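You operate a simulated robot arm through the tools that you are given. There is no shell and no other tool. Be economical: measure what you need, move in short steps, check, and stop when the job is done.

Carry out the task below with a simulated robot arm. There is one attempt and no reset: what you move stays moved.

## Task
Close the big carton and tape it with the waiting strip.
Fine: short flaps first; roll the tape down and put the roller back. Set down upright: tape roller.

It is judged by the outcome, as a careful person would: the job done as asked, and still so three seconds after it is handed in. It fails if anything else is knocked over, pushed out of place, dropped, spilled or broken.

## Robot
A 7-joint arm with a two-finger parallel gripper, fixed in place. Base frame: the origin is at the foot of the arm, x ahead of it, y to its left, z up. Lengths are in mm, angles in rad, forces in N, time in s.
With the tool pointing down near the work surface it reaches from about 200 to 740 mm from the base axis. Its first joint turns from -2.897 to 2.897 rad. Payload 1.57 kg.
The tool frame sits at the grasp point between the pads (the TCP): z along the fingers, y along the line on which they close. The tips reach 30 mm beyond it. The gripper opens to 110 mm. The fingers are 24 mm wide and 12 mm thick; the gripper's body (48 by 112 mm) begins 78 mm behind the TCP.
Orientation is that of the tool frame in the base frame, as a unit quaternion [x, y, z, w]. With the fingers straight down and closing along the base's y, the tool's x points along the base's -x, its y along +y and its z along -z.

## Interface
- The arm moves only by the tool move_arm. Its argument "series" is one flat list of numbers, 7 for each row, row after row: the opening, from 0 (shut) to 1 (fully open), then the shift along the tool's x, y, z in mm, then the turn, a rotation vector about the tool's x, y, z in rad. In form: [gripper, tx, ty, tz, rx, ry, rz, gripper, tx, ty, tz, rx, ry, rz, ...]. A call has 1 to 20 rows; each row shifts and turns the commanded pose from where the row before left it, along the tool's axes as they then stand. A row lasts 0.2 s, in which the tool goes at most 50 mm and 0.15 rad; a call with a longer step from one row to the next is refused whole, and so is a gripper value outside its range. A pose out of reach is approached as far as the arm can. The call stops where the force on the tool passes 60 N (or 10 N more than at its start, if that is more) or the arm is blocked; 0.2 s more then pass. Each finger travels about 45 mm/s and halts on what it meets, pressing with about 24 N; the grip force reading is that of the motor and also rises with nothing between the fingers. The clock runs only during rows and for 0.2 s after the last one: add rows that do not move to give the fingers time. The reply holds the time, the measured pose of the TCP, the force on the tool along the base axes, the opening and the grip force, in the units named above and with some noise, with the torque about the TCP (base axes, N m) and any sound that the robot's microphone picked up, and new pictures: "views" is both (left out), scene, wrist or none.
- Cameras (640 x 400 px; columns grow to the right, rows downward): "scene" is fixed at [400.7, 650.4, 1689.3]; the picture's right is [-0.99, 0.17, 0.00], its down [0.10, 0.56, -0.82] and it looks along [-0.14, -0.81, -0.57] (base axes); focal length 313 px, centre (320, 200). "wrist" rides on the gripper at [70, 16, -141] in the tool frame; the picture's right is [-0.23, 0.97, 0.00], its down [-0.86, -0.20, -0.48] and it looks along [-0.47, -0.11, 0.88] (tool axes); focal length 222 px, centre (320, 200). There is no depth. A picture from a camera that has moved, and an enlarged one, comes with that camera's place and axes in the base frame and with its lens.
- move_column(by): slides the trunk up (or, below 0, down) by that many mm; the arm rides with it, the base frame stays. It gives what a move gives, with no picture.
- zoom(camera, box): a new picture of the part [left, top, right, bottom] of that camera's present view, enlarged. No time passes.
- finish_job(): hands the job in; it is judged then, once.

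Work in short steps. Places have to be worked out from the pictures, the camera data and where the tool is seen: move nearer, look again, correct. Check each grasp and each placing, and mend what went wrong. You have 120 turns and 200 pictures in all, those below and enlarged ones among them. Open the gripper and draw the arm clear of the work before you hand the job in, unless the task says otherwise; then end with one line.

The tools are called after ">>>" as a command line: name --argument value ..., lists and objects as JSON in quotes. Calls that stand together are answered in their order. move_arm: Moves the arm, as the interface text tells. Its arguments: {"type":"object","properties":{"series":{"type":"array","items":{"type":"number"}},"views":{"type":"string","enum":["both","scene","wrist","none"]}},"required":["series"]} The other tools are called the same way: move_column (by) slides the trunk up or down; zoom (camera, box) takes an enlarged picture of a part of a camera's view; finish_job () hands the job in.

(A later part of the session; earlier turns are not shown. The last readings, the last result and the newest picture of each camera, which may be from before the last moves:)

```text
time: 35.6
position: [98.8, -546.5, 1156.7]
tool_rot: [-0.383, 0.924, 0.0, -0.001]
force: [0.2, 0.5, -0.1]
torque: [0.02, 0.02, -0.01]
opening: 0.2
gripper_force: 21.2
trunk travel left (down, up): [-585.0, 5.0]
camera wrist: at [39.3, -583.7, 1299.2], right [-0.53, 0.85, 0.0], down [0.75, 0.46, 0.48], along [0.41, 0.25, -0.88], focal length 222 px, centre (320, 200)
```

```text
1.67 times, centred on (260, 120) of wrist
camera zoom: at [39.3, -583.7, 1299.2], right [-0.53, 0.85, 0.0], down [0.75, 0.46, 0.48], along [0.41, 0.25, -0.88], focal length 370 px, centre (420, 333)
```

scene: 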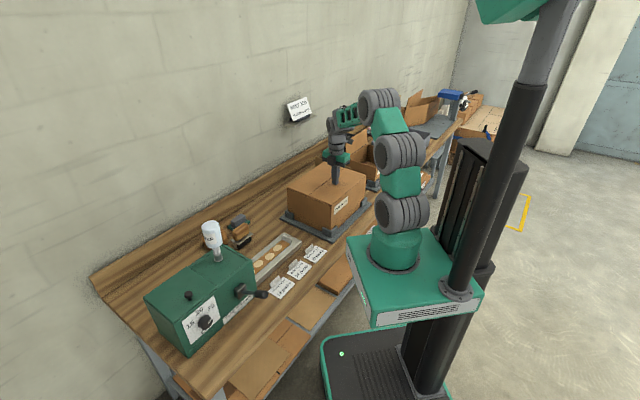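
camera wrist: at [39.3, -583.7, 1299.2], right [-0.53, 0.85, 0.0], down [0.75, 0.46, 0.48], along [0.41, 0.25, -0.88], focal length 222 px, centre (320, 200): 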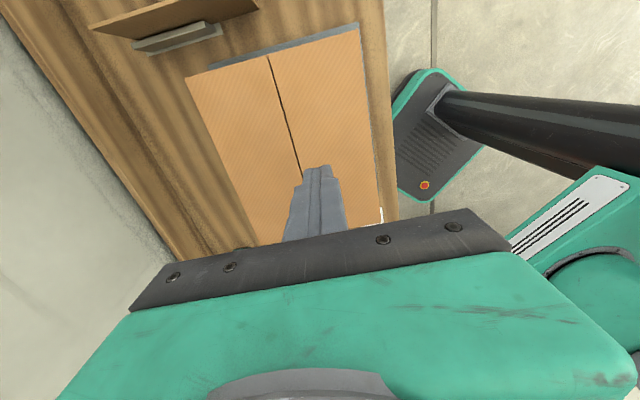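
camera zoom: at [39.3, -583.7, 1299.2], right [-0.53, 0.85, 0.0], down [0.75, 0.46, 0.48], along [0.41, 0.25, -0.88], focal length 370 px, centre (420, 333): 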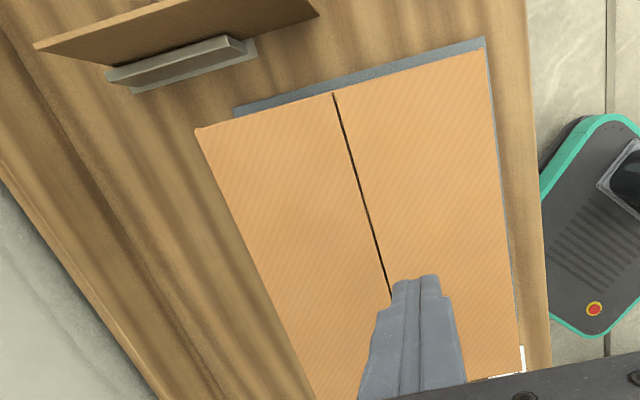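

The carton is closed, with the seam at n≈497 (n=(x−y)/√2) running along the 45° line, centre e≈-275. The strip's upright tab is near (374,-337) at the same n, so the transfer is almost a pure shift along e. I move there and yaw 90° so the fingers close across the tab.

>>> move_arm --series '[0, -43, -6, 0, 0, 0, 0, 0, -43, -6, 0, 0, 0, 0, 0, -43, -6, 0, 0, 0, 0, 0, -43, -6, 0, 0, 0, 0, 0, -43, -6, 0, 0, 0, 0, 0, -43, -6, 0, 0, 0, 0, 0, -43, -6, 0, 0, 0, 0, 0, -42, -5, 0, 0, 0, 0, 0, 0, 0, 0, 0, 0, 0.1428, 0, 0, 0, 0, 0, 0, 0.1428, 0, 0, 0, 0, 0, 0, 0.1428, 0, 0, 0, 0, 0, 0, 0.1428, 0, 0, 0, 0, 0, 0, 0.1428, 0, 0, 0, 0, 0, 0, 0.1428, 0.3, 0, 0, 0, 0, 0, 0.1428, 0.4, 0, 0, 0, 0, 0, 0.1428, 0.4, 0, 0, 0, 0, 0, 0.1428, 0.4, 0, 0, 0, 0, 0, 0.1428, 0.4, 0, 0, 0, 0, 0, 0.1428, 0.4, 0, 0, 0, 0, 0, 0]' --views "both"

>>> zoom --camera "wrist" --box '[200, 40, 480, 215]'

```text
time: 39.8
position: [375.2, -336.3, 1157.2]
tool_rot: [0.383, 0.924, 0.0, -0.001]
force: [1.1, 0.1, -0.5]
torque: [-0.01, 0.03, 0.02]
opening: 43.9
gripper_force: 0.2
trunk travel left (down, up): [-585.0, 5.0]
camera wrist: at [338.2, -276.0, 1298.9], right [0.85, 0.53, 0.0], down [0.46, -0.75, 0.48], along [0.25, -0.41, -0.88], focal length 222 px, centre (320, 200)
```

scene: 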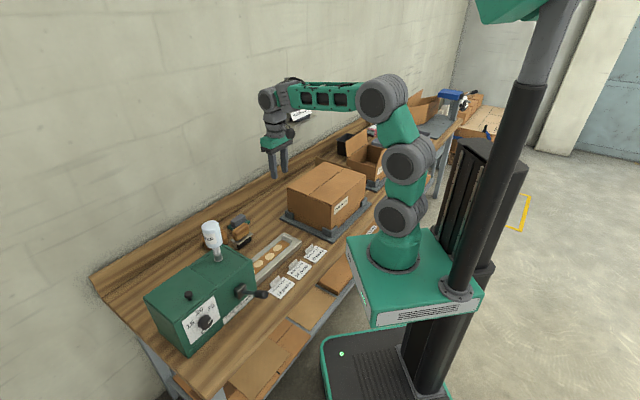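
wrist: 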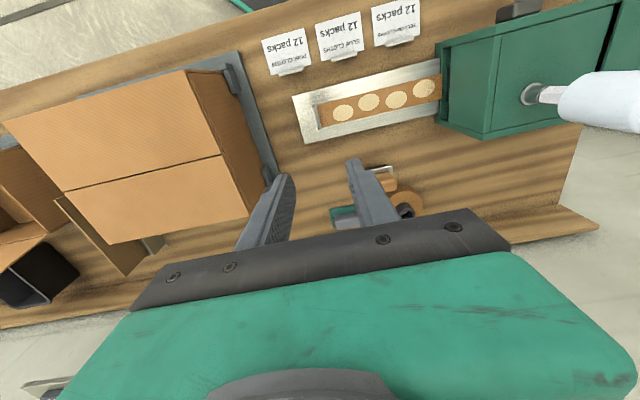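

```text
2.29 times, centred on (340, 128) of wrist
camera zoom: at [338.2, -276.0, 1298.9], right [0.85, 0.53, 0.0], down [0.46, -0.75, 0.48], along [0.25, -0.41, -0.88], focal length 508 px, centre (274, 366)
```

zoom: 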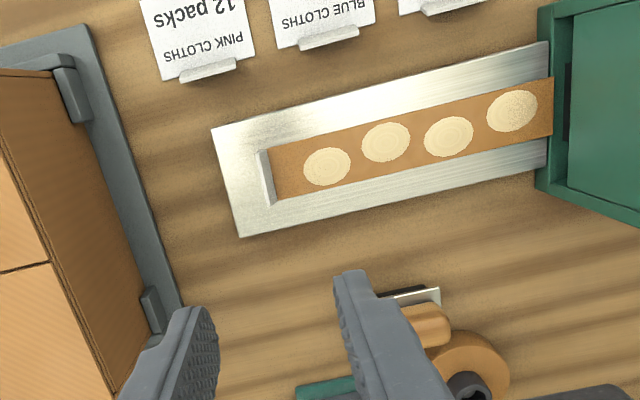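

I descend toward the tab for a closer look.

>>> move_arm --series '[0.5, -5, -2, 45, 0, 0, 0, 0.5, 0, 0, 45, 0, 0, 0, 0.5, 0, 0, 45, 0, 0, 0, 0.5, 0, 0, 45, 0, 0, 0, 0.5, 0, 0, 40, 0, 0, 0, 0.5, 0, 0, 0, 0, 0, 0]' --views "none"

>>> zoom --camera "wrist" --box '[200, 40, 480, 215]'

>>> zoom --camera "scene" --box '[210, 210, 330, 290]'

```text
time: 41.2
position: [376.0, -342.6, 936.4]
tool_rot: [0.382, 0.924, 0.0, 0.0]
force: [-0.2, -0.1, 0.2]
torque: [-0.04, -0.01, 0.0]
opening: 55.0
gripper_force: 0.1
trunk travel left (down, up): [-585.0, 5.0]
```

```text
2.29 times, centred on (340, 128) of wrist
camera zoom: at [340.4, -281.6, 1077.7], right [0.85, 0.53, 0.0], down [0.46, -0.75, 0.48], along [0.25, -0.41, -0.88], focal length 508 px, centre (274, 366)
```

zoom: 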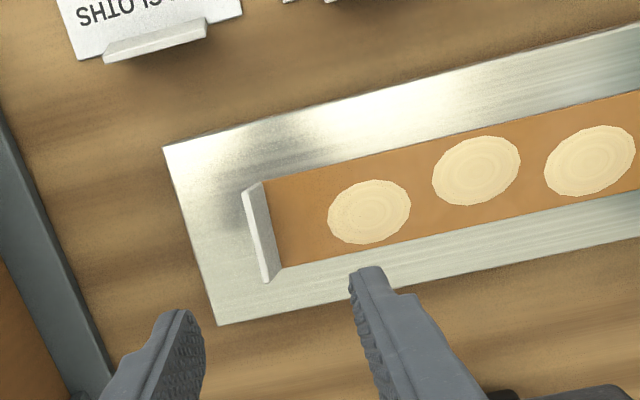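

```text
5.00 times, centred on (270, 250) of scene
camera zoom: at [400.7, 650.4, 1689.3], right [-0.99, 0.17, 0.0], down [0.1, 0.56, -0.82], along [-0.14, -0.81, -0.57], focal length 1567 px, centre (570, -50)
```

zoom: 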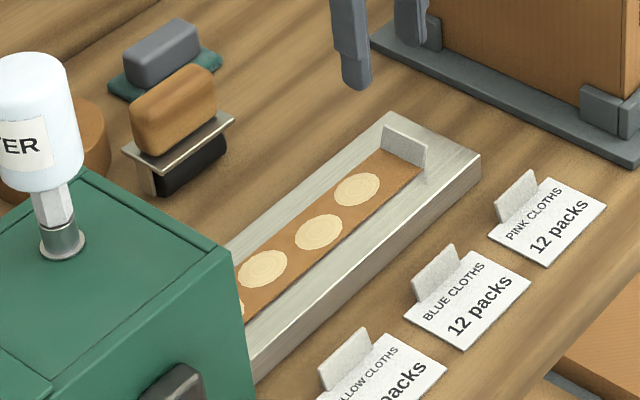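

The small upright tab, like those on the cards, is clearly the grip tab. The cut strip is fully out on the tray, about 250 mm long. The tab is near e≈19, n≈504, top at z≈815. I lower partway, centred on it.

>>> move_arm --series '[0.5, 4, -5, 30, 0, 0, 0, 0.5, 0, 0, 30, 0, 0, 0, 0.5, 0, 0, 20, 0, 0, 0, 0.5, 0, 0, 0, 0, 0, 0]' --views "none"

>>> zoom --camera "wrist" --box '[220, 90, 420, 215]'

>>> zoom --camera "scene" --box '[240, 200, 330, 260]'

```text
time: 42.2
position: [370.0, -343.3, 856.9]
tool_rot: [0.382, 0.924, 0.0, -0.001]
force: [0.8, 0.0, -0.1]
torque: [-0.02, -0.01, -0.01]
opening: 54.7
gripper_force: 0.0
trunk travel left (down, up): [-585.0, 5.0]
```

```text
3.20 times, centred on (320, 152) of wrist
camera zoom: at [334.0, -282.0, 998.1], right [0.85, 0.53, 0.0], down [0.46, -0.74, 0.48], along [0.25, -0.41, -0.88], focal length 711 px, centre (320, 352)
```

zoom: 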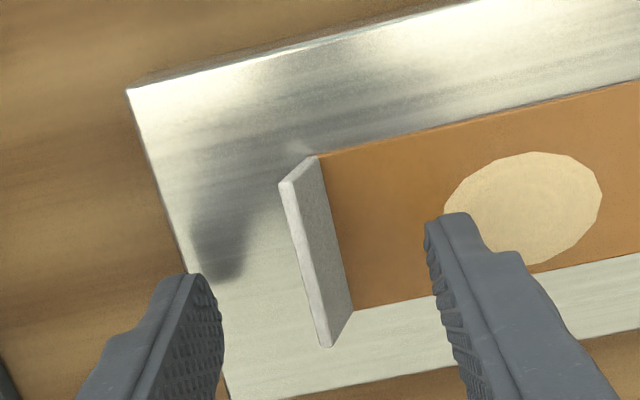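

```text
6.67 times, centred on (285, 230) of scene
camera zoom: at [400.7, 650.4, 1689.3], right [-0.99, 0.17, 0.0], down [0.1, 0.56, -0.82], along [-0.14, -0.81, -0.57], focal length 2089 px, centre (553, 0)
```

zoom: 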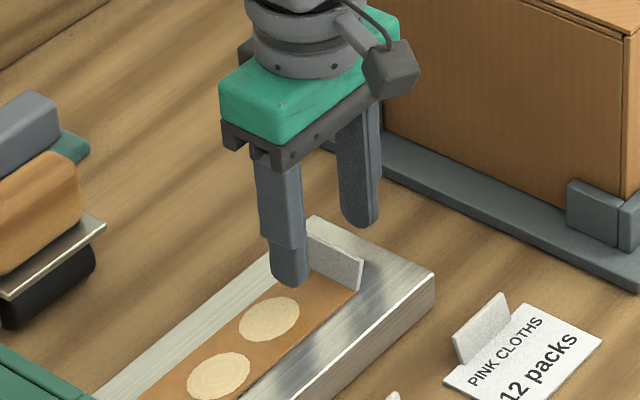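

The tab sits midway between the fingers. I lower 26 mm and close on it.

>>> move_arm --series '[0.5, 0, 1, 13, 0, 0, 0, 0.5, 0, 0, 13, 0, 0, 0, 0.3, 0, 0, 0, 0, 0, 0, 0, 0, 0, 0, 0, 0, 0, 0, 0, 0, 0, 0, 0, 0, 0, 0, 0, 0, 0, 0, 0, 0, 0, 0, 0, 0, 0, 0]' --views "none"

>>> zoom --camera "wrist" --box '[220, 90, 420, 215]'

>>> zoom --camera "scene" --box '[240, 200, 330, 260]'

```text
time: 42.9
position: [376.0, -341.6, 839.9]
tool_rot: [0.377, 0.926, -0.001, 0.008]
force: [-3.4, 21.3, 40.5]
torque: [1.43, -0.44, 0.52]
opening: 43.2
gripper_force: 6.0
trunk travel left (down, up): [-585.0, 5.0]
stopped in row 3: the force on the tool passed its limit at 67 N (the readings are from after the stop); the commanded pose is now the measured one
```

```text
3.20 times, centred on (320, 152) of wrist
camera zoom: at [337.4, -279.5, 981.3], right [0.84, 0.54, 0.01], down [0.46, -0.74, 0.49], along [0.27, -0.41, -0.87], focal length 711 px, centre (320, 352)
```

zoom: 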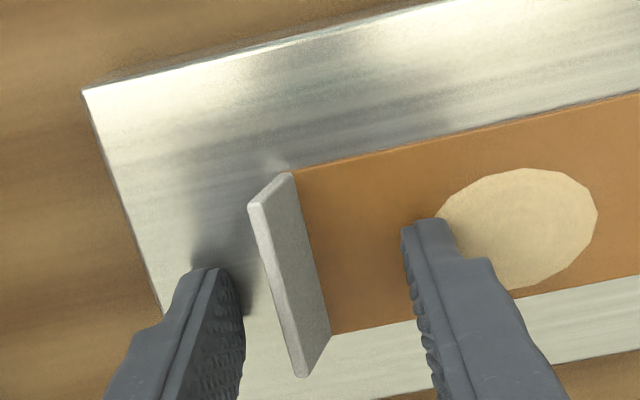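

```text
6.67 times, centred on (285, 230) of scene
camera zoom: at [400.7, 650.4, 1689.3], right [-0.99, 0.17, 0.0], down [0.1, 0.56, -0.82], along [-0.14, -0.81, -0.57], focal length 2089 px, centre (553, 0)
```

zoom: 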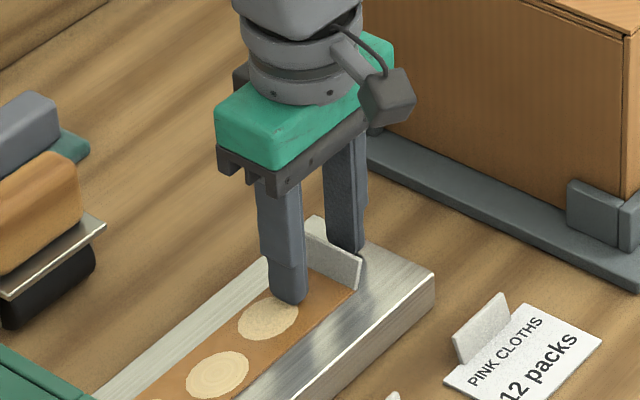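

The tips touched the tray at z≈810, so the tray surface is a bit higher than I estimated. I raise 4 mm, recentre about 6 mm toward the tab, and close.

>>> move_arm --series '[0.4, 0, 0, -5, 0, 0, 0, 0.4, 3, -6, 0, 0, 0, 0, 0.4, 0, 0, 0, 0, 0, 0, 0.2, 0, 0, 0, 0, 0, 0, 0, 0, 0, 0, 0, 0, 0, 0, 0, 0, 0, 0, 0, 0, 0, 0, 0, 0, 0, 0, 0, 0, 0, 0, 0, 0, 0, 0]' --views "none"

>>> zoom --camera "wrist" --box '[220, 90, 420, 215]'

>>> zoom --camera "scene" --box '[240, 200, 330, 260]'

```text
time: 44.7
position: [367.8, -347.6, 840.5]
tool_rot: [0.381, 0.925, -0.002, 0.005]
force: [-3.1, -2.9, 12.5]
torque: [0.32, -0.22, -0.2]
opening: 6.6
gripper_force: 23.9
trunk travel left (down, up): [-585.0, 5.0]
```

```text
3.20 times, centred on (320, 152) of wrist
camera zoom: at [330.6, -285.2, 982.3], right [0.85, 0.53, 0.0], down [0.46, -0.74, 0.49], along [0.26, -0.41, -0.87], focal length 711 px, centre (320, 352)
```

zoom: 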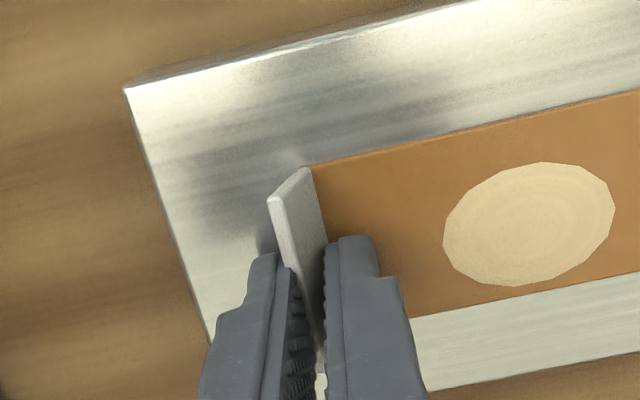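

```text
6.67 times, centred on (285, 230) of scene
camera zoom: at [400.7, 650.4, 1689.3], right [-0.99, 0.17, 0.0], down [0.1, 0.56, -0.82], along [-0.14, -0.81, -0.57], focal length 2089 px, centre (553, 0)
```

zoom: 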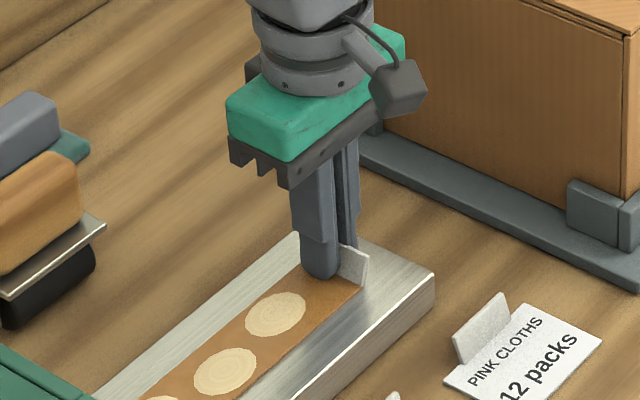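

The tab is gripped (6.6 mm opening, 24 N), with the strip centre about 5 mm robot-side of the TCP. I lift a bit and see how the strip behaves.

>>> move_arm --series '[0, 0, 0, -10, 0, 0, 0, 0, 0, 0, -10, 0, 0, 0, 0, 0, 0, -10, 0, 0, 0, 0, 0, 0, 0, 0, 0, 0]' --views "both"

>>> zoom --camera "scene" --box '[220, 200, 330, 275]'

```text
time: 45.7
position: [367.4, -346.1, 870.8]
tool_rot: [0.381, 0.924, -0.001, 0.004]
force: [-0.6, 0.7, 2.3]
torque: [0.4, -0.25, 0.25]
opening: 4.0
gripper_force: 24.1
trunk travel left (down, up): [-585.0, 5.0]
camera wrist: at [330.3, -285.1, 1012.5], right [0.85, 0.53, 0.0], down [0.46, -0.74, 0.49], along [0.26, -0.41, -0.87], focal length 222 px, centre (320, 200)
```

scene: 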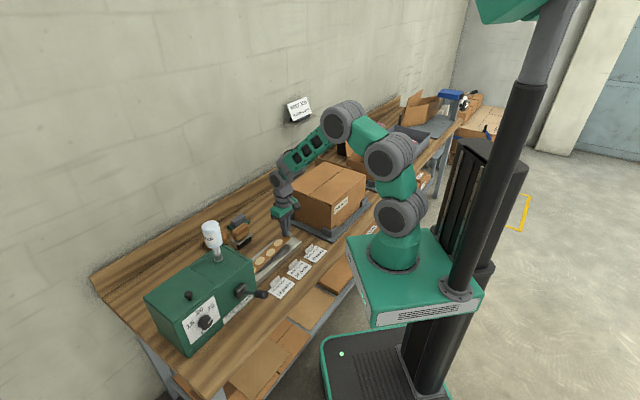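
wrist: 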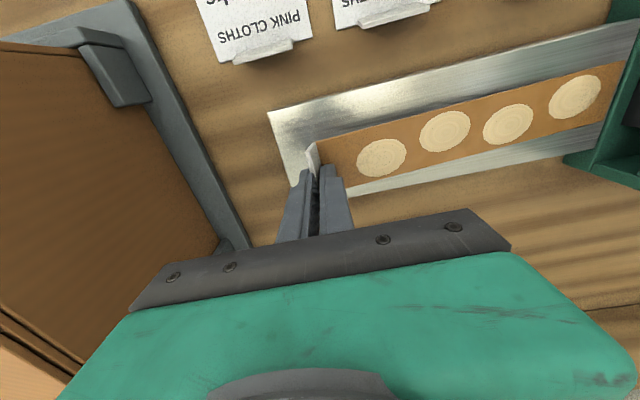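

```text
5.33 times, centred on (275, 238) of scene
camera zoom: at [400.7, 650.4, 1689.3], right [-0.99, 0.17, 0.0], down [0.1, 0.56, -0.82], along [-0.14, -0.81, -0.57], focal length 1671 px, centre (560, 0)
```

zoom: 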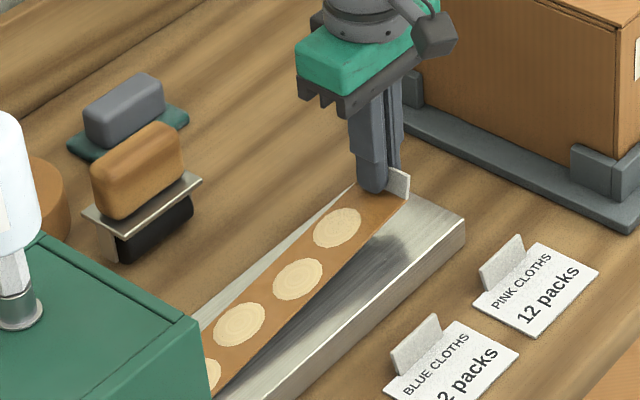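

The strip came up at the tab end as a stiff band, its far end still on the tray. I lift further while drawing slightly away from the feeder.

>>> move_arm --series '[0, 0, -5, -10, 0, 0, 0, 0, 0, -5, -10, 0, 0, 0, 0, 0, -5, -10, 0, 0, 0, 0, 0, -5, -10, 0, 0, 0, 0, 0, 0, 0, 0, 0, 0]' --views "wrist"

>>> zoom --camera "scene" --box '[220, 190, 330, 275]'

```text
time: 46.9
position: [352.7, -360.0, 910.8]
tool_rot: [0.381, 0.925, -0.001, 0.004]
force: [0.4, -0.2, 1.5]
torque: [0.25, -0.26, 0.02]
opening: 2.6
gripper_force: 23.7
trunk travel left (down, up): [-585.0, 5.0]
camera wrist: at [316.0, -299.1, 1051.9], right [0.85, 0.53, 0.0], down [0.46, -0.74, 0.49], along [0.26, -0.41, -0.87], focal length 222 px, centre (320, 200)
```

wrist: 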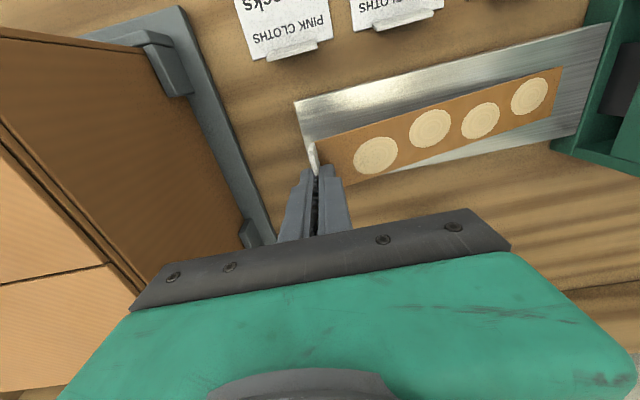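

```text
4.71 times, centred on (275, 232) of scene
camera zoom: at [400.7, 650.4, 1689.3], right [-0.99, 0.17, 0.0], down [0.1, 0.56, -0.82], along [-0.14, -0.81, -0.57], focal length 1475 px, centre (532, 47)
```

zoom: 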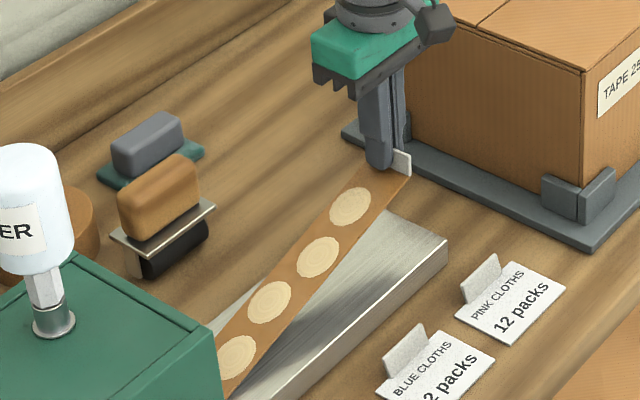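

The strip tilts in the grip but holds. I lift on smoothly and watch how it hangs.

>>> move_arm --series '[0, 0, -4, -20, 0, 0, 0, 0, 0, -4, -20, 0, 0, 0, 0, 0, -4, -20, 0, 0, 0, 0, 0, -4, -20, 0, 0, 0, 0, 0, 0, 0, 0, 0, 0]' --views "wrist"

>>> zoom --camera "scene" --box '[220, 170, 340, 275]'

>>> zoom --camera "wrist" --box '[260, 90, 420, 215]'

```text
time: 48.1
position: [341.5, -370.8, 991.0]
tool_rot: [0.381, 0.925, 0.0, 0.005]
force: [-0.8, 0.1, 0.0]
torque: [0.01, 0.02, -0.02]
opening: 2.1
gripper_force: 23.1
trunk travel left (down, up): [-585.0, 5.0]
camera wrist: at [304.9, -309.7, 1131.7], right [0.85, 0.53, 0.0], down [0.46, -0.74, 0.49], along [0.26, -0.41, -0.87], focal length 222 px, centre (320, 200)
```

wrist: 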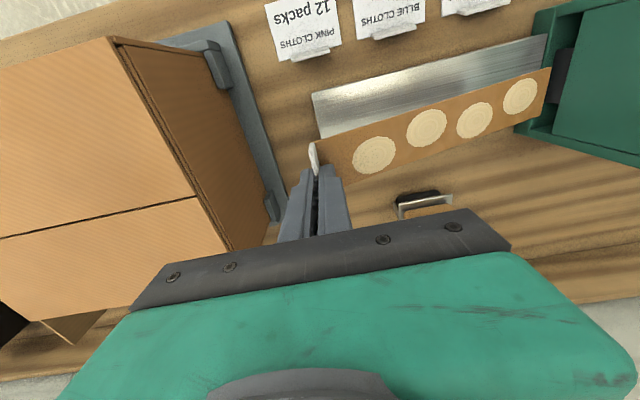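

```text
3.81 times, centred on (280, 222) of scene
camera zoom: at [400.7, 650.4, 1689.3], right [-0.99, 0.17, 0.0], down [0.1, 0.56, -0.82], along [-0.14, -0.81, -0.57], focal length 1194 px, centre (472, 114)
```

zoom: 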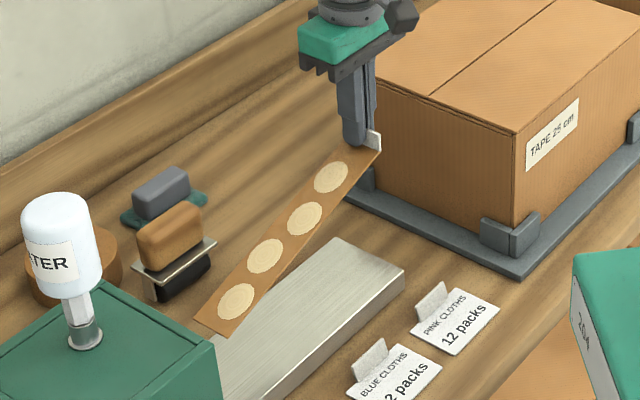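

```text
3.20 times, centred on (340, 152) of wrist
camera zoom: at [304.9, -309.7, 1131.7], right [0.85, 0.53, 0.0], down [0.46, -0.74, 0.49], along [0.26, -0.41, -0.87], focal length 711 px, centre (256, 352)
```

zoom: 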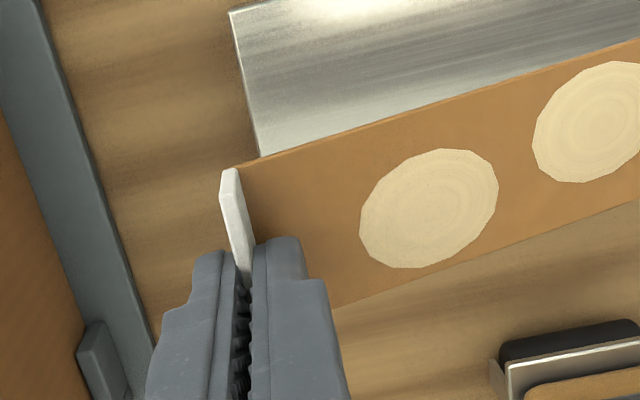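

The strip is free, about 250 mm long and drooping about 18°. I lift so its far end clears the box top, then carry it along −e over the seam with gentle steps.

>>> move_arm --series '[0, 0, 0, -12, 0, 0, 0, 0, 0, 0, -20, 0, 0, 0, 0, 0, 0, -20, 0, 0, 0, 0, 0, 0, -20, 0, 0, 0, 0, 0, 0, -20, 0, 0, 0, 0, 0, 0, -10, 0, 0, 0, 0, 0, -8, 0, 0, 0, 0, 0, 0, -16, 0, 0, 0, 0, 0, 0, -24, 0, 0, 0, 0, 0, 0, -24, 0, 0, 0, 0, 0, 0, -24, 0, 0, 0, 0, 0, 0, -24, 0, 0, 0, 0, 0, 0, -24, 0, 0, 0, 0, 0, 0, -24, 0, 0, 0, 0, 0, 0, -16, 0, 0, 0, 0, 0, 0, -8, 0, 0, 0, 0, 0, 0, 0, 0, 0, 0, 0]' --views "both"

```text
time: 51.7
position: [205.1, -506.8, 1093.1]
tool_rot: [0.381, 0.925, -0.001, 0.004]
force: [0.4, -0.6, 0.6]
torque: [-0.06, 0.0, -0.01]
opening: 2.5
gripper_force: 23.3
trunk travel left (down, up): [-585.0, 5.0]
camera wrist: at [168.1, -445.8, 1234.0], right [0.85, 0.53, 0.0], down [0.46, -0.74, 0.49], along [0.26, -0.41, -0.87], focal length 222 px, centre (320, 200)
```

scene: 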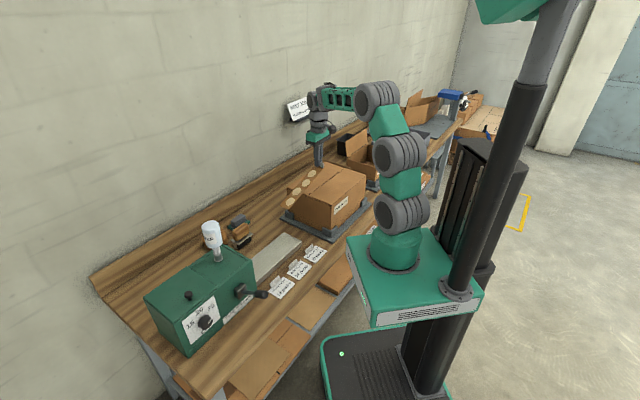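
wrist: 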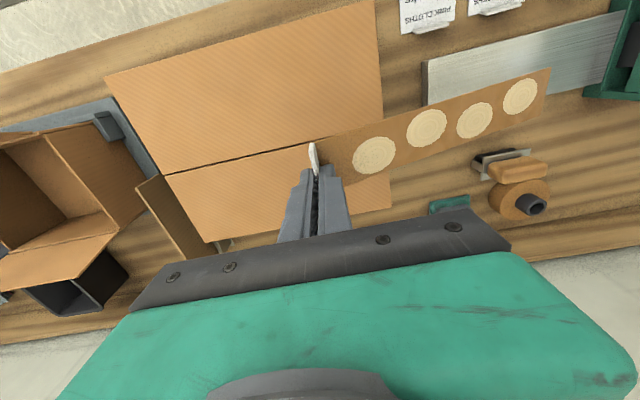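

The strip hangs steadily and points along the seam. I continue 187 mm along −e.

>>> move_arm --series '[0, 0, -8, 0, 0, 0, 0, 0, 0, -16, 0, 0, 0, 0, 0, 0, -24, 0, 0, 0, 0, 0, 0, -24, 0, 0, 0, 0, 0, 0, -24, 0, 0, 0, 0, 0, 0, -24, 0, 0, 0, 0, 0, 0, -24, 0, 0, 0, 0, 0, 0, -20, 0, 0, 0, 0, 0, 0, -15, 0, 0, 0, 0, 0, 0, -8, 0, 0, 0, 0, 0, 0, 0, 0, 0, 0, 0]' --views "both"

>>> zoom --camera "scene" --box '[270, 120, 400, 220]'

>>> zoom --camera "wrist" --box '[200, 20, 600, 240]'

```text
time: 54.1
position: [74.4, -640.1, 1091.5]
tool_rot: [0.381, 0.925, -0.001, 0.004]
force: [0.1, -0.5, 0.1]
torque: [0.0, 0.09, -0.02]
opening: 2.7
gripper_force: 23.9
trunk travel left (down, up): [-585.0, 5.0]
camera wrist: at [36.7, -578.7, 1233.1], right [0.85, 0.53, 0.0], down [0.46, -0.74, 0.49], along [0.26, -0.41, -0.87], focal length 222 px, centre (320, 200)
```

scene: 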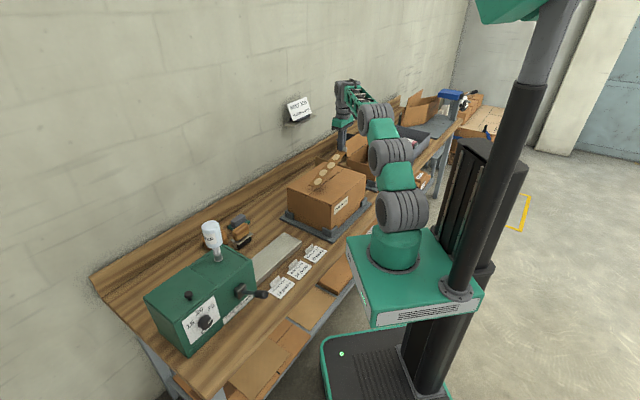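
wrist: 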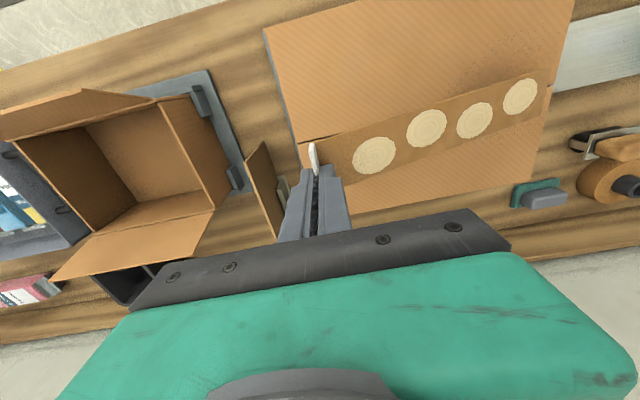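

```text
4.00 times, centred on (335, 170) of scene
camera zoom: at [400.7, 650.4, 1689.3], right [-0.99, 0.17, 0.0], down [0.1, 0.56, -0.82], along [-0.14, -0.81, -0.57], focal length 1254 px, centre (260, 320)
```

zoom: 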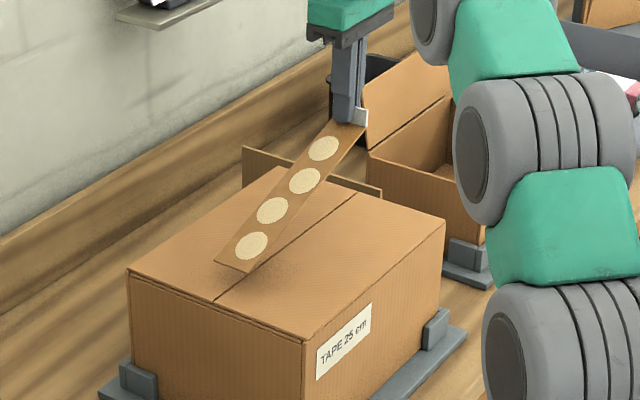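

```text
1.60 times, centred on (400, 130) of wrist
camera zoom: at [36.7, -578.7, 1233.1], right [0.85, 0.53, 0.0], down [0.46, -0.74, 0.49], along [0.26, -0.41, -0.87], focal length 355 px, centre (192, 312)
```

zoom: 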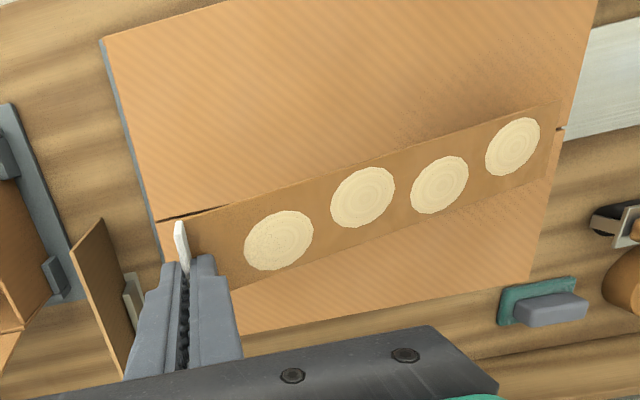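

Seam ends are at e≈-428 and -137, n≈498.5, and the strip lies right over it. I shift a few mm for centring, lower until the far end nearly touches, then follow the pivot arc halfway.

>>> move_arm --series '[0, 1, 3, 10, 0, 0, 0, 0, 1, 2, 15, 0, 0, 0, 0, 0, -4.4, 15, 0, 0, 0, 0, 0, -3.4, 15, 0, 0, 0, 0, 0, 0, 0, 0, 0, 0]' --views "wrist"

>>> zoom --camera "scene" --box '[270, 120, 400, 220]'

```text
time: 55.3
position: [72.4, -639.4, 1036.7]
tool_rot: [0.381, 0.925, -0.001, 0.004]
force: [-0.4, 0.1, 2.1]
torque: [0.37, -0.28, 0.26]
opening: 2.7
gripper_force: 24.4
trunk travel left (down, up): [-585.0, 5.0]
camera wrist: at [33.7, -578.9, 1177.8], right [0.85, 0.53, 0.0], down [0.46, -0.74, 0.49], along [0.26, -0.41, -0.87], focal length 222 px, centre (320, 200)
```

wrist: 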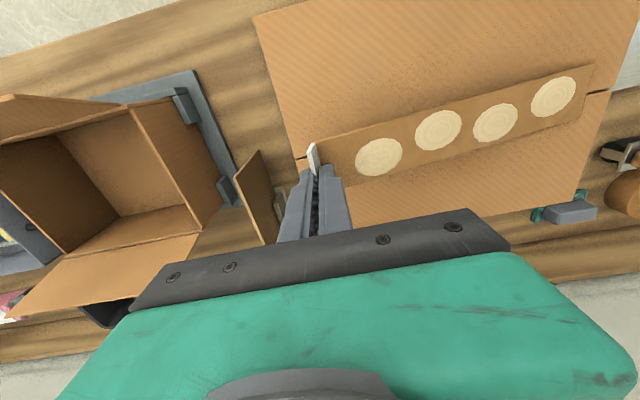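

```text
4.00 times, centred on (335, 170) of scene
camera zoom: at [400.7, 650.4, 1689.3], right [-0.99, 0.17, 0.0], down [0.1, 0.56, -0.82], along [-0.14, -0.81, -0.57], focal length 1254 px, centre (260, 320)
```

zoom: 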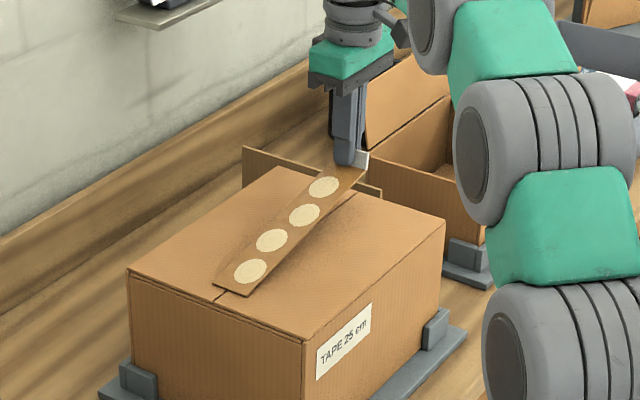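

The far end has landed on the seam, about 20 mm from the box edge. I lower the tab end the rest of the way, with force stop.

>>> move_arm --series '[0, 0, -2.5, 15, 0, 0, 0, 0, 0, -1.6, 15, 0, 0, 0, 0, 0, -0.6, 12, 0, 0, 0, 0, 0, 0, 4, 0, 0, 0, 0, 0, 0, 0, 0, 0, 0]' --views "wrist"

>>> zoom --camera "scene" --box '[270, 120, 400, 220]'

>>> zoom --camera "wrist" --box '[260, 90, 420, 215]'

```text
time: 56.5
position: [68.9, -643.9, 991.2]
tool_rot: [0.381, 0.924, -0.001, 0.004]
force: [0.2, 0.3, 1.5]
torque: [0.32, -0.29, 0.25]
opening: 5.9
gripper_force: 24.1
trunk travel left (down, up): [-585.0, 5.0]
camera wrist: at [30.2, -582.4, 1132.0], right [0.85, 0.53, 0.0], down [0.46, -0.74, 0.49], along [0.26, -0.41, -0.87], focal length 222 px, centre (320, 200)
```

wrist: 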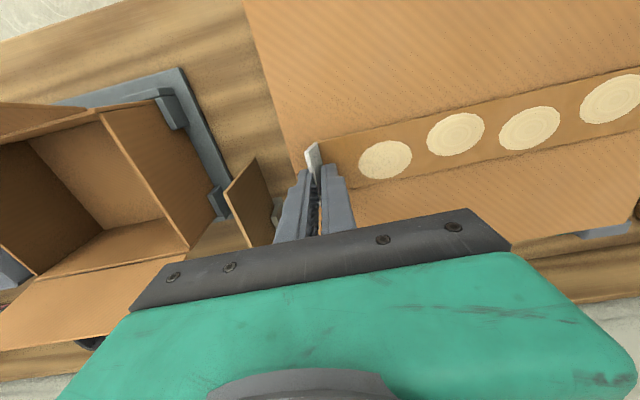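

```text
4.00 times, centred on (335, 170) of scene
camera zoom: at [400.7, 650.4, 1689.3], right [-0.99, 0.17, 0.0], down [0.1, 0.56, -0.82], along [-0.14, -0.81, -0.57], focal length 1254 px, centre (260, 320)
```

zoom: 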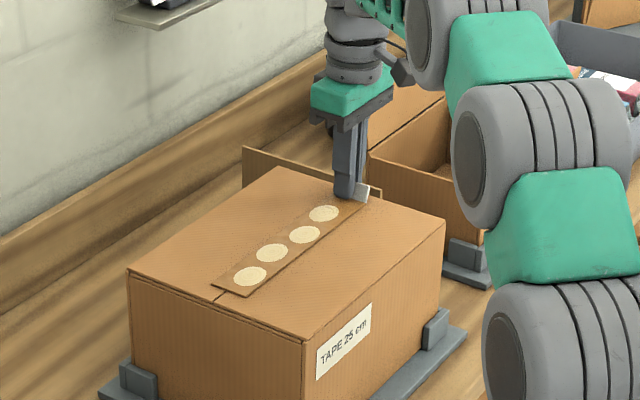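

```text
3.20 times, centred on (340, 152) of wrist
camera zoom: at [30.2, -582.4, 1132.0], right [0.85, 0.53, 0.0], down [0.46, -0.74, 0.49], along [0.26, -0.41, -0.87], focal length 711 px, centre (256, 352)
```

zoom: 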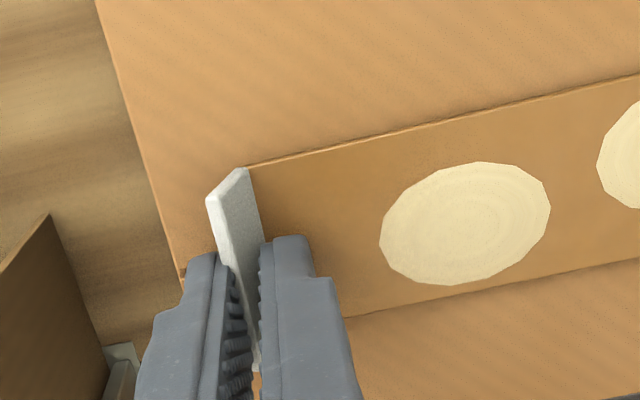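

The tab end is nearly flat. I lower the last few mm and release.

>>> move_arm --series '[0, 0, 0, 3, 0, 0, 0, 0, 0, 0, 0, 0, 0, 0]' --views "none"

>>> move_arm --series '[0.1, 0, 0, 0, 0, 0, 0, 0.2, 0, 0, 0, 0, 0, 0, 0.35, 0, 0, -1, 0, 0, 0, 0.35, 0, 0, 0, 0, 0, 0, 0.35, 0, 0, -15, 0, 0, 0, 0.35, 0, 0, -30, 0, 0, 0, 0.35, 0, 0, -40, 0, 0, 0, 0.35, 0, 0, -40, 0, 0, 0]' --views "wrist"

>>> zoom --camera "scene" --box '[270, 120, 400, 220]'

```text
time: 57.1
position: [67.2, -644.2, 990.9]
tool_rot: [0.381, 0.924, -0.003, 0.005]
force: [1.1, 1.5, 15.3]
torque: [0.45, -0.22, -0.18]
opening: 6.0
gripper_force: 23.9
trunk travel left (down, up): [-585.0, 5.0]
```

```text
time: 58.9
position: [66.9, -642.1, 1113.7]
tool_rot: [0.382, 0.924, -0.001, 0.003]
force: [0.3, 0.8, 0.5]
torque: [-0.01, 0.01, 0.0]
opening: 38.4
gripper_force: 0.1
trunk travel left (down, up): [-585.0, 5.0]
camera wrist: at [29.3, -581.3, 1254.6], right [0.85, 0.53, 0.0], down [0.46, -0.74, 0.48], along [0.26, -0.41, -0.87], focal length 222 px, centre (320, 200)
```

wrist: 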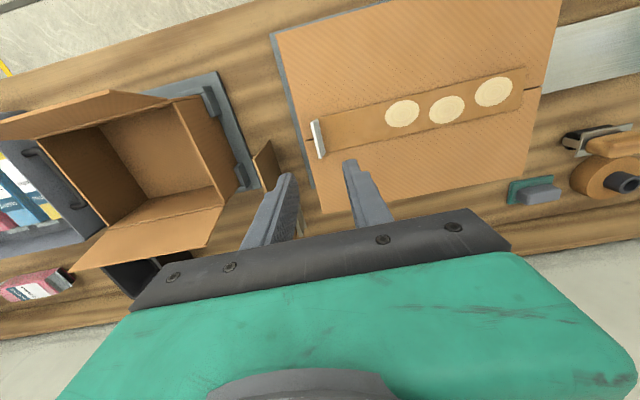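

```text
4.00 times, centred on (335, 170) of scene
camera zoom: at [400.7, 650.4, 1689.3], right [-0.99, 0.17, 0.0], down [0.1, 0.56, -0.82], along [-0.14, -0.81, -0.57], focal length 1254 px, centre (260, 320)
```

zoom: 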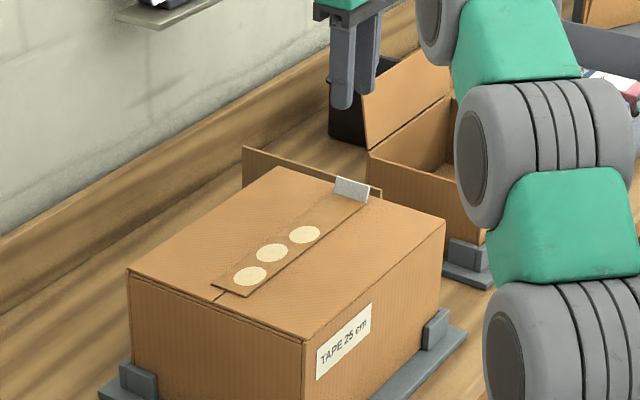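

The strip lies along the seam. Pressing near the tab made one pale dot vanish, so the dots mark unpressed spots. Now I fetch the roller: I move toward it and yaw back so the fingers will close across its handle.

>>> move_arm --series '[0.5, -5, 41, 0, 0, 0, 0, 0.5, -10, 41, 0, 0, 0, 0, 0.5, -10, 41, 0, 0, 0, 0, 0.5, -10, 41, 0, 0, 0, 0, 0.5, -10, 41, 0, 0, 0, 0, 0.5, -10, 41, 0, 0, 0, 0, 0.5, -10, 41, 0, 0, 0, 0, 0.5, -10, 41, 0, 0, 0, 0, 0.5, -10, 41, 0, 0, 0, 0, 0.5, -10, 41, 0, 0, 0, 0, 0.5, -10, 41, 0, 0, 0, 0, 0.5, -10, 39, 0, 0, 0, 0]' --views "none"

>>> move_arm --series '[0.7, 0, 0, 0, 0, 0, -0.143, 0.7, 0, 0, 0, 0, 0, -0.143, 0.7, 0, 0, 0, 0, 0, -0.143, 0.7, 0, 0, 0, 0, 0, -0.143, 0.7, 0, 0, 0, 0, 0, -0.143, 0.7, 0, 0, 0, 0, 0, -0.143, 0.7, 0, 0, 0, 0, 0, -0.143, 0.7, 0, 0, 0, 0, 0, -0.143, 0.7, 0, 0, 0, 0, 0, -0.143, 0.7, 0, 0, 0, 0, 0, -0.143, 0.7, 0, 0, 0, 0, 0, -0.143, 0.7, 0, 0, 50, 0, 0, 0, 0.7, 0, 0, 40, 0, 0, 0, 0.7, 0, 0, 0, 0, 0, 0]' --views "both"

>>> zoom --camera "wrist" --box '[180, 30, 460, 220]'

```text
time: 61.5
position: [494.8, -376.8, 1115.6]
tool_rot: [0.381, 0.925, -0.001, 0.004]
force: [-0.9, 0.1, 0.1]
torque: [0.01, 0.03, 0.01]
opening: 55.0
gripper_force: 0.1
trunk travel left (down, up): [-585.0, 5.0]
```

```text
time: 64.5
position: [495.9, -378.1, 1025.9]
tool_rot: [-0.385, 0.923, -0.003, 0.003]
force: [0.1, -0.3, 1.0]
torque: [0.01, 0.02, -0.01]
opening: 77.1
gripper_force: 0.2
trunk travel left (down, up): [-585.0, 5.0]
camera wrist: at [434.4, -414.5, 1167.3], right [-0.53, 0.85, -0.01], down [0.74, 0.47, 0.48], along [0.41, 0.25, -0.88], focal length 222 px, centre (320, 200)
```

scene: 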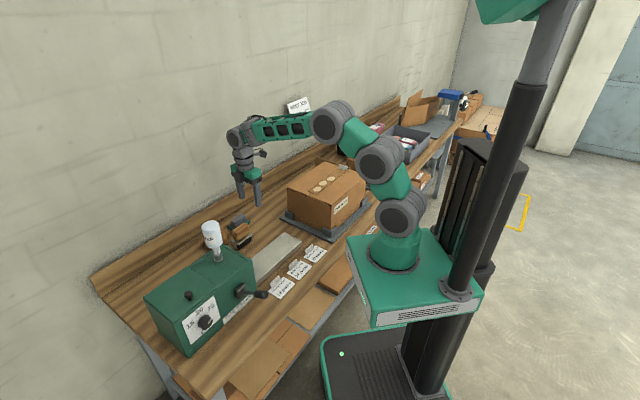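
wrist: 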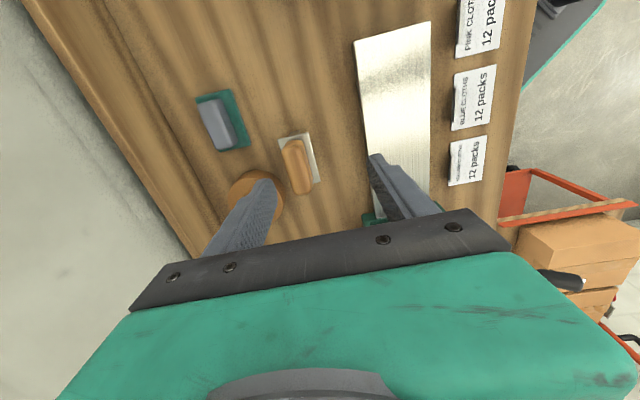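

```text
2.11 times, centred on (320, 125) of wrist
camera zoom: at [434.4, -414.5, 1167.3], right [-0.53, 0.85, -0.01], down [0.74, 0.47, 0.48], along [0.41, 0.25, -0.88], focal length 468 px, centre (320, 358)
```

zoom: 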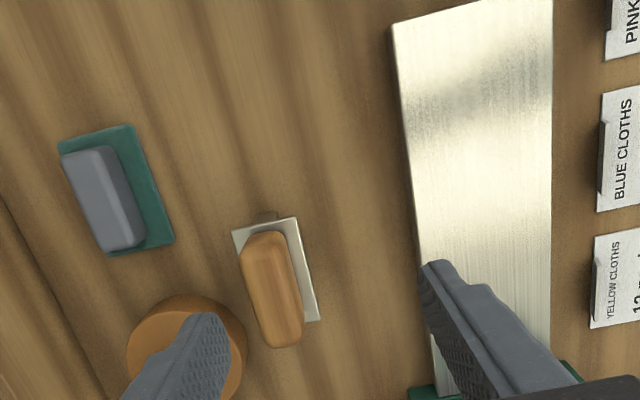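

The roller handle is about 27 mm wide and long along e, centred near e≈121, n≈658, with top at z≈880. A tape roll stands just beyond, so I use a narrow opening. I move above the handle.

>>> move_arm --series '[0.47, -19, -20, 15, 0, 0, 0, 0.47, -19, -20, 20, 0, 0, 0, 0.47, 0, 0, 20, 0, 0, 0, 0.47, 0, 0, 20, 0, 0, 0, 0.47, 0, 0, 0, 0, 0, 0]' --views "none"

>>> zoom --camera "wrist" --box '[200, 60, 440, 220]'

>>> zoom --camera "scene" --box '[190, 190, 290, 260]'

```text
time: 65.7
position: [549.5, -379.1, 950.0]
tool_rot: [-0.386, 0.923, -0.003, 0.002]
force: [-0.4, -0.4, 0.5]
torque: [0.0, 0.02, 0.0]
opening: 51.3
gripper_force: 0.2
trunk travel left (down, up): [-585.0, 5.0]
```

```text
2.50 times, centred on (320, 140) of wrist
camera zoom: at [489.9, -416.1, 1092.5], right [-0.53, 0.85, -0.01], down [0.74, 0.47, 0.48], along [0.41, 0.25, -0.88], focal length 555 px, centre (320, 350)
```

zoom: 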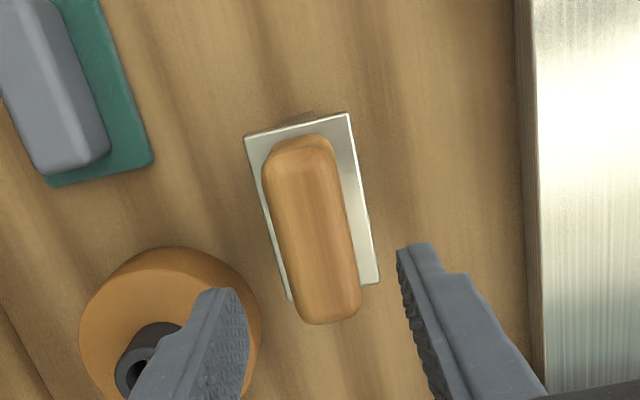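

```text
5.71 times, centred on (240, 225) of scene
camera zoom: at [400.7, 650.4, 1689.3], right [-0.99, 0.17, 0.0], down [0.1, 0.56, -0.82], along [-0.14, -0.81, -0.57], focal length 1791 px, centre (777, 57)
```

zoom: 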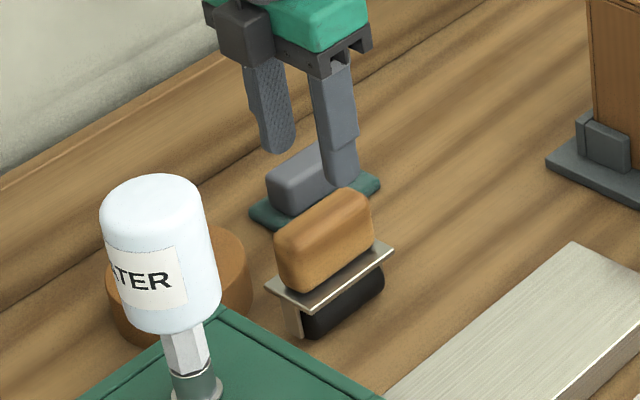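

I'm well centred over the handle, needing only a shift of a few mm. I lower until the pads straddle the handle, then check.

>>> move_arm --series '[0.47, 6, -2, 25, 0, 0, 0, 0.47, 0, 0, 25, 0, 0, 0, 0.47, 0, 0, 25, 0, 0, 0, 0.47, 0, 0, 0, 0, 0, 0]' --views "none"

>>> zoom --camera "wrist" --box '[200, 60, 440, 220]'

>>> zoom --camera "scene" --box '[190, 190, 290, 260]'

```text
time: 66.7
position: [548.0, -385.3, 875.7]
tool_rot: [-0.385, 0.923, -0.004, 0.003]
force: [-0.5, 0.5, 0.0]
torque: [-0.03, 0.02, -0.02]
opening: 51.4
gripper_force: 0.1
trunk travel left (down, up): [-585.0, 5.0]
```

```text
2.50 times, centred on (320, 140) of wrist
camera zoom: at [488.0, -422.0, 1017.1], right [-0.53, 0.85, -0.01], down [0.74, 0.47, 0.48], along [0.41, 0.25, -0.88], focal length 555 px, centre (320, 350)
```

zoom: 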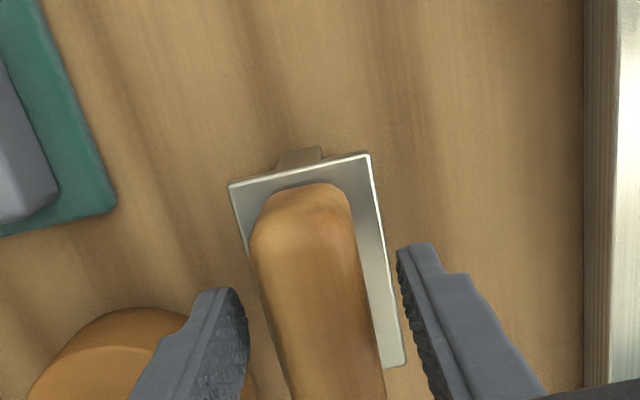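

```text
5.71 times, centred on (240, 225) of scene
camera zoom: at [400.7, 650.4, 1689.3], right [-0.99, 0.17, 0.0], down [0.1, 0.56, -0.82], along [-0.14, -0.81, -0.57], focal length 1791 px, centre (777, 57)
```

zoom: 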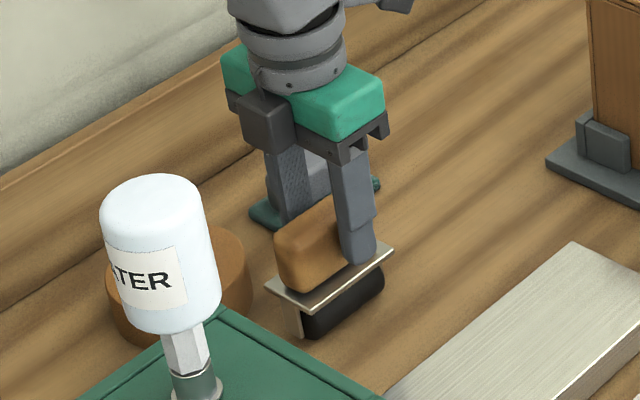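

The fingers straddle the handle but sit toward its carton-side end. I shift 12 mm along +e to its middle and close.

>>> move_arm --series '[0.47, -12, 0, 2, 0, 0, 0, 0.3, 0, 0, 0, 0, 0, 0, 0.1, 0, 0, 0, 0, 0, 0, 0, 0, 0, 0, 0, 0, 0, 0, 0, 0, 0, 0, 0, 0]' --views "none"

>>> zoom --camera "wrist" --box '[200, 60, 440, 220]'

>>> zoom --camera "scene" --box '[190, 190, 290, 260]'

```text
time: 67.9
position: [556.6, -376.0, 874.1]
tool_rot: [-0.386, 0.923, -0.003, 0.002]
force: [-0.7, 1.3, 1.9]
torque: [0.1, 0.12, -0.04]
opening: 29.7
gripper_force: 24.0
trunk travel left (down, up): [-585.0, 5.0]
```

```text
2.50 times, centred on (320, 140) of wrist
camera zoom: at [496.6, -413.3, 1015.6], right [-0.53, 0.85, -0.01], down [0.74, 0.47, 0.48], along [0.41, 0.25, -0.88], focal length 555 px, centre (320, 350)
```

zoom: 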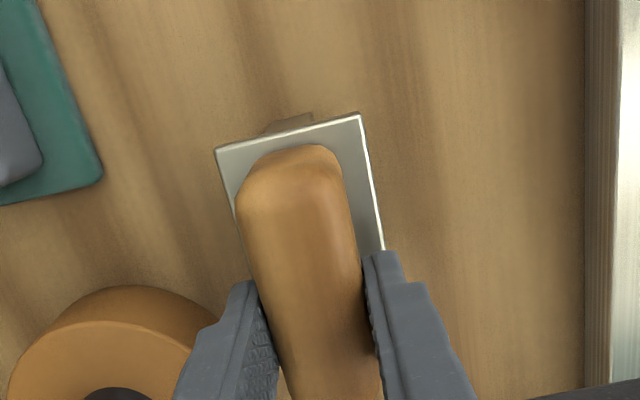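

```text
5.71 times, centred on (240, 225) of scene
camera zoom: at [400.7, 650.4, 1689.3], right [-0.99, 0.17, 0.0], down [0.1, 0.56, -0.82], along [-0.14, -0.81, -0.57], focal length 1791 px, centre (777, 57)
```

zoom: 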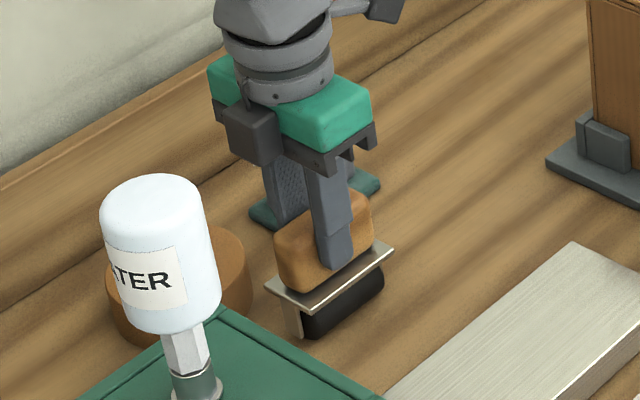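

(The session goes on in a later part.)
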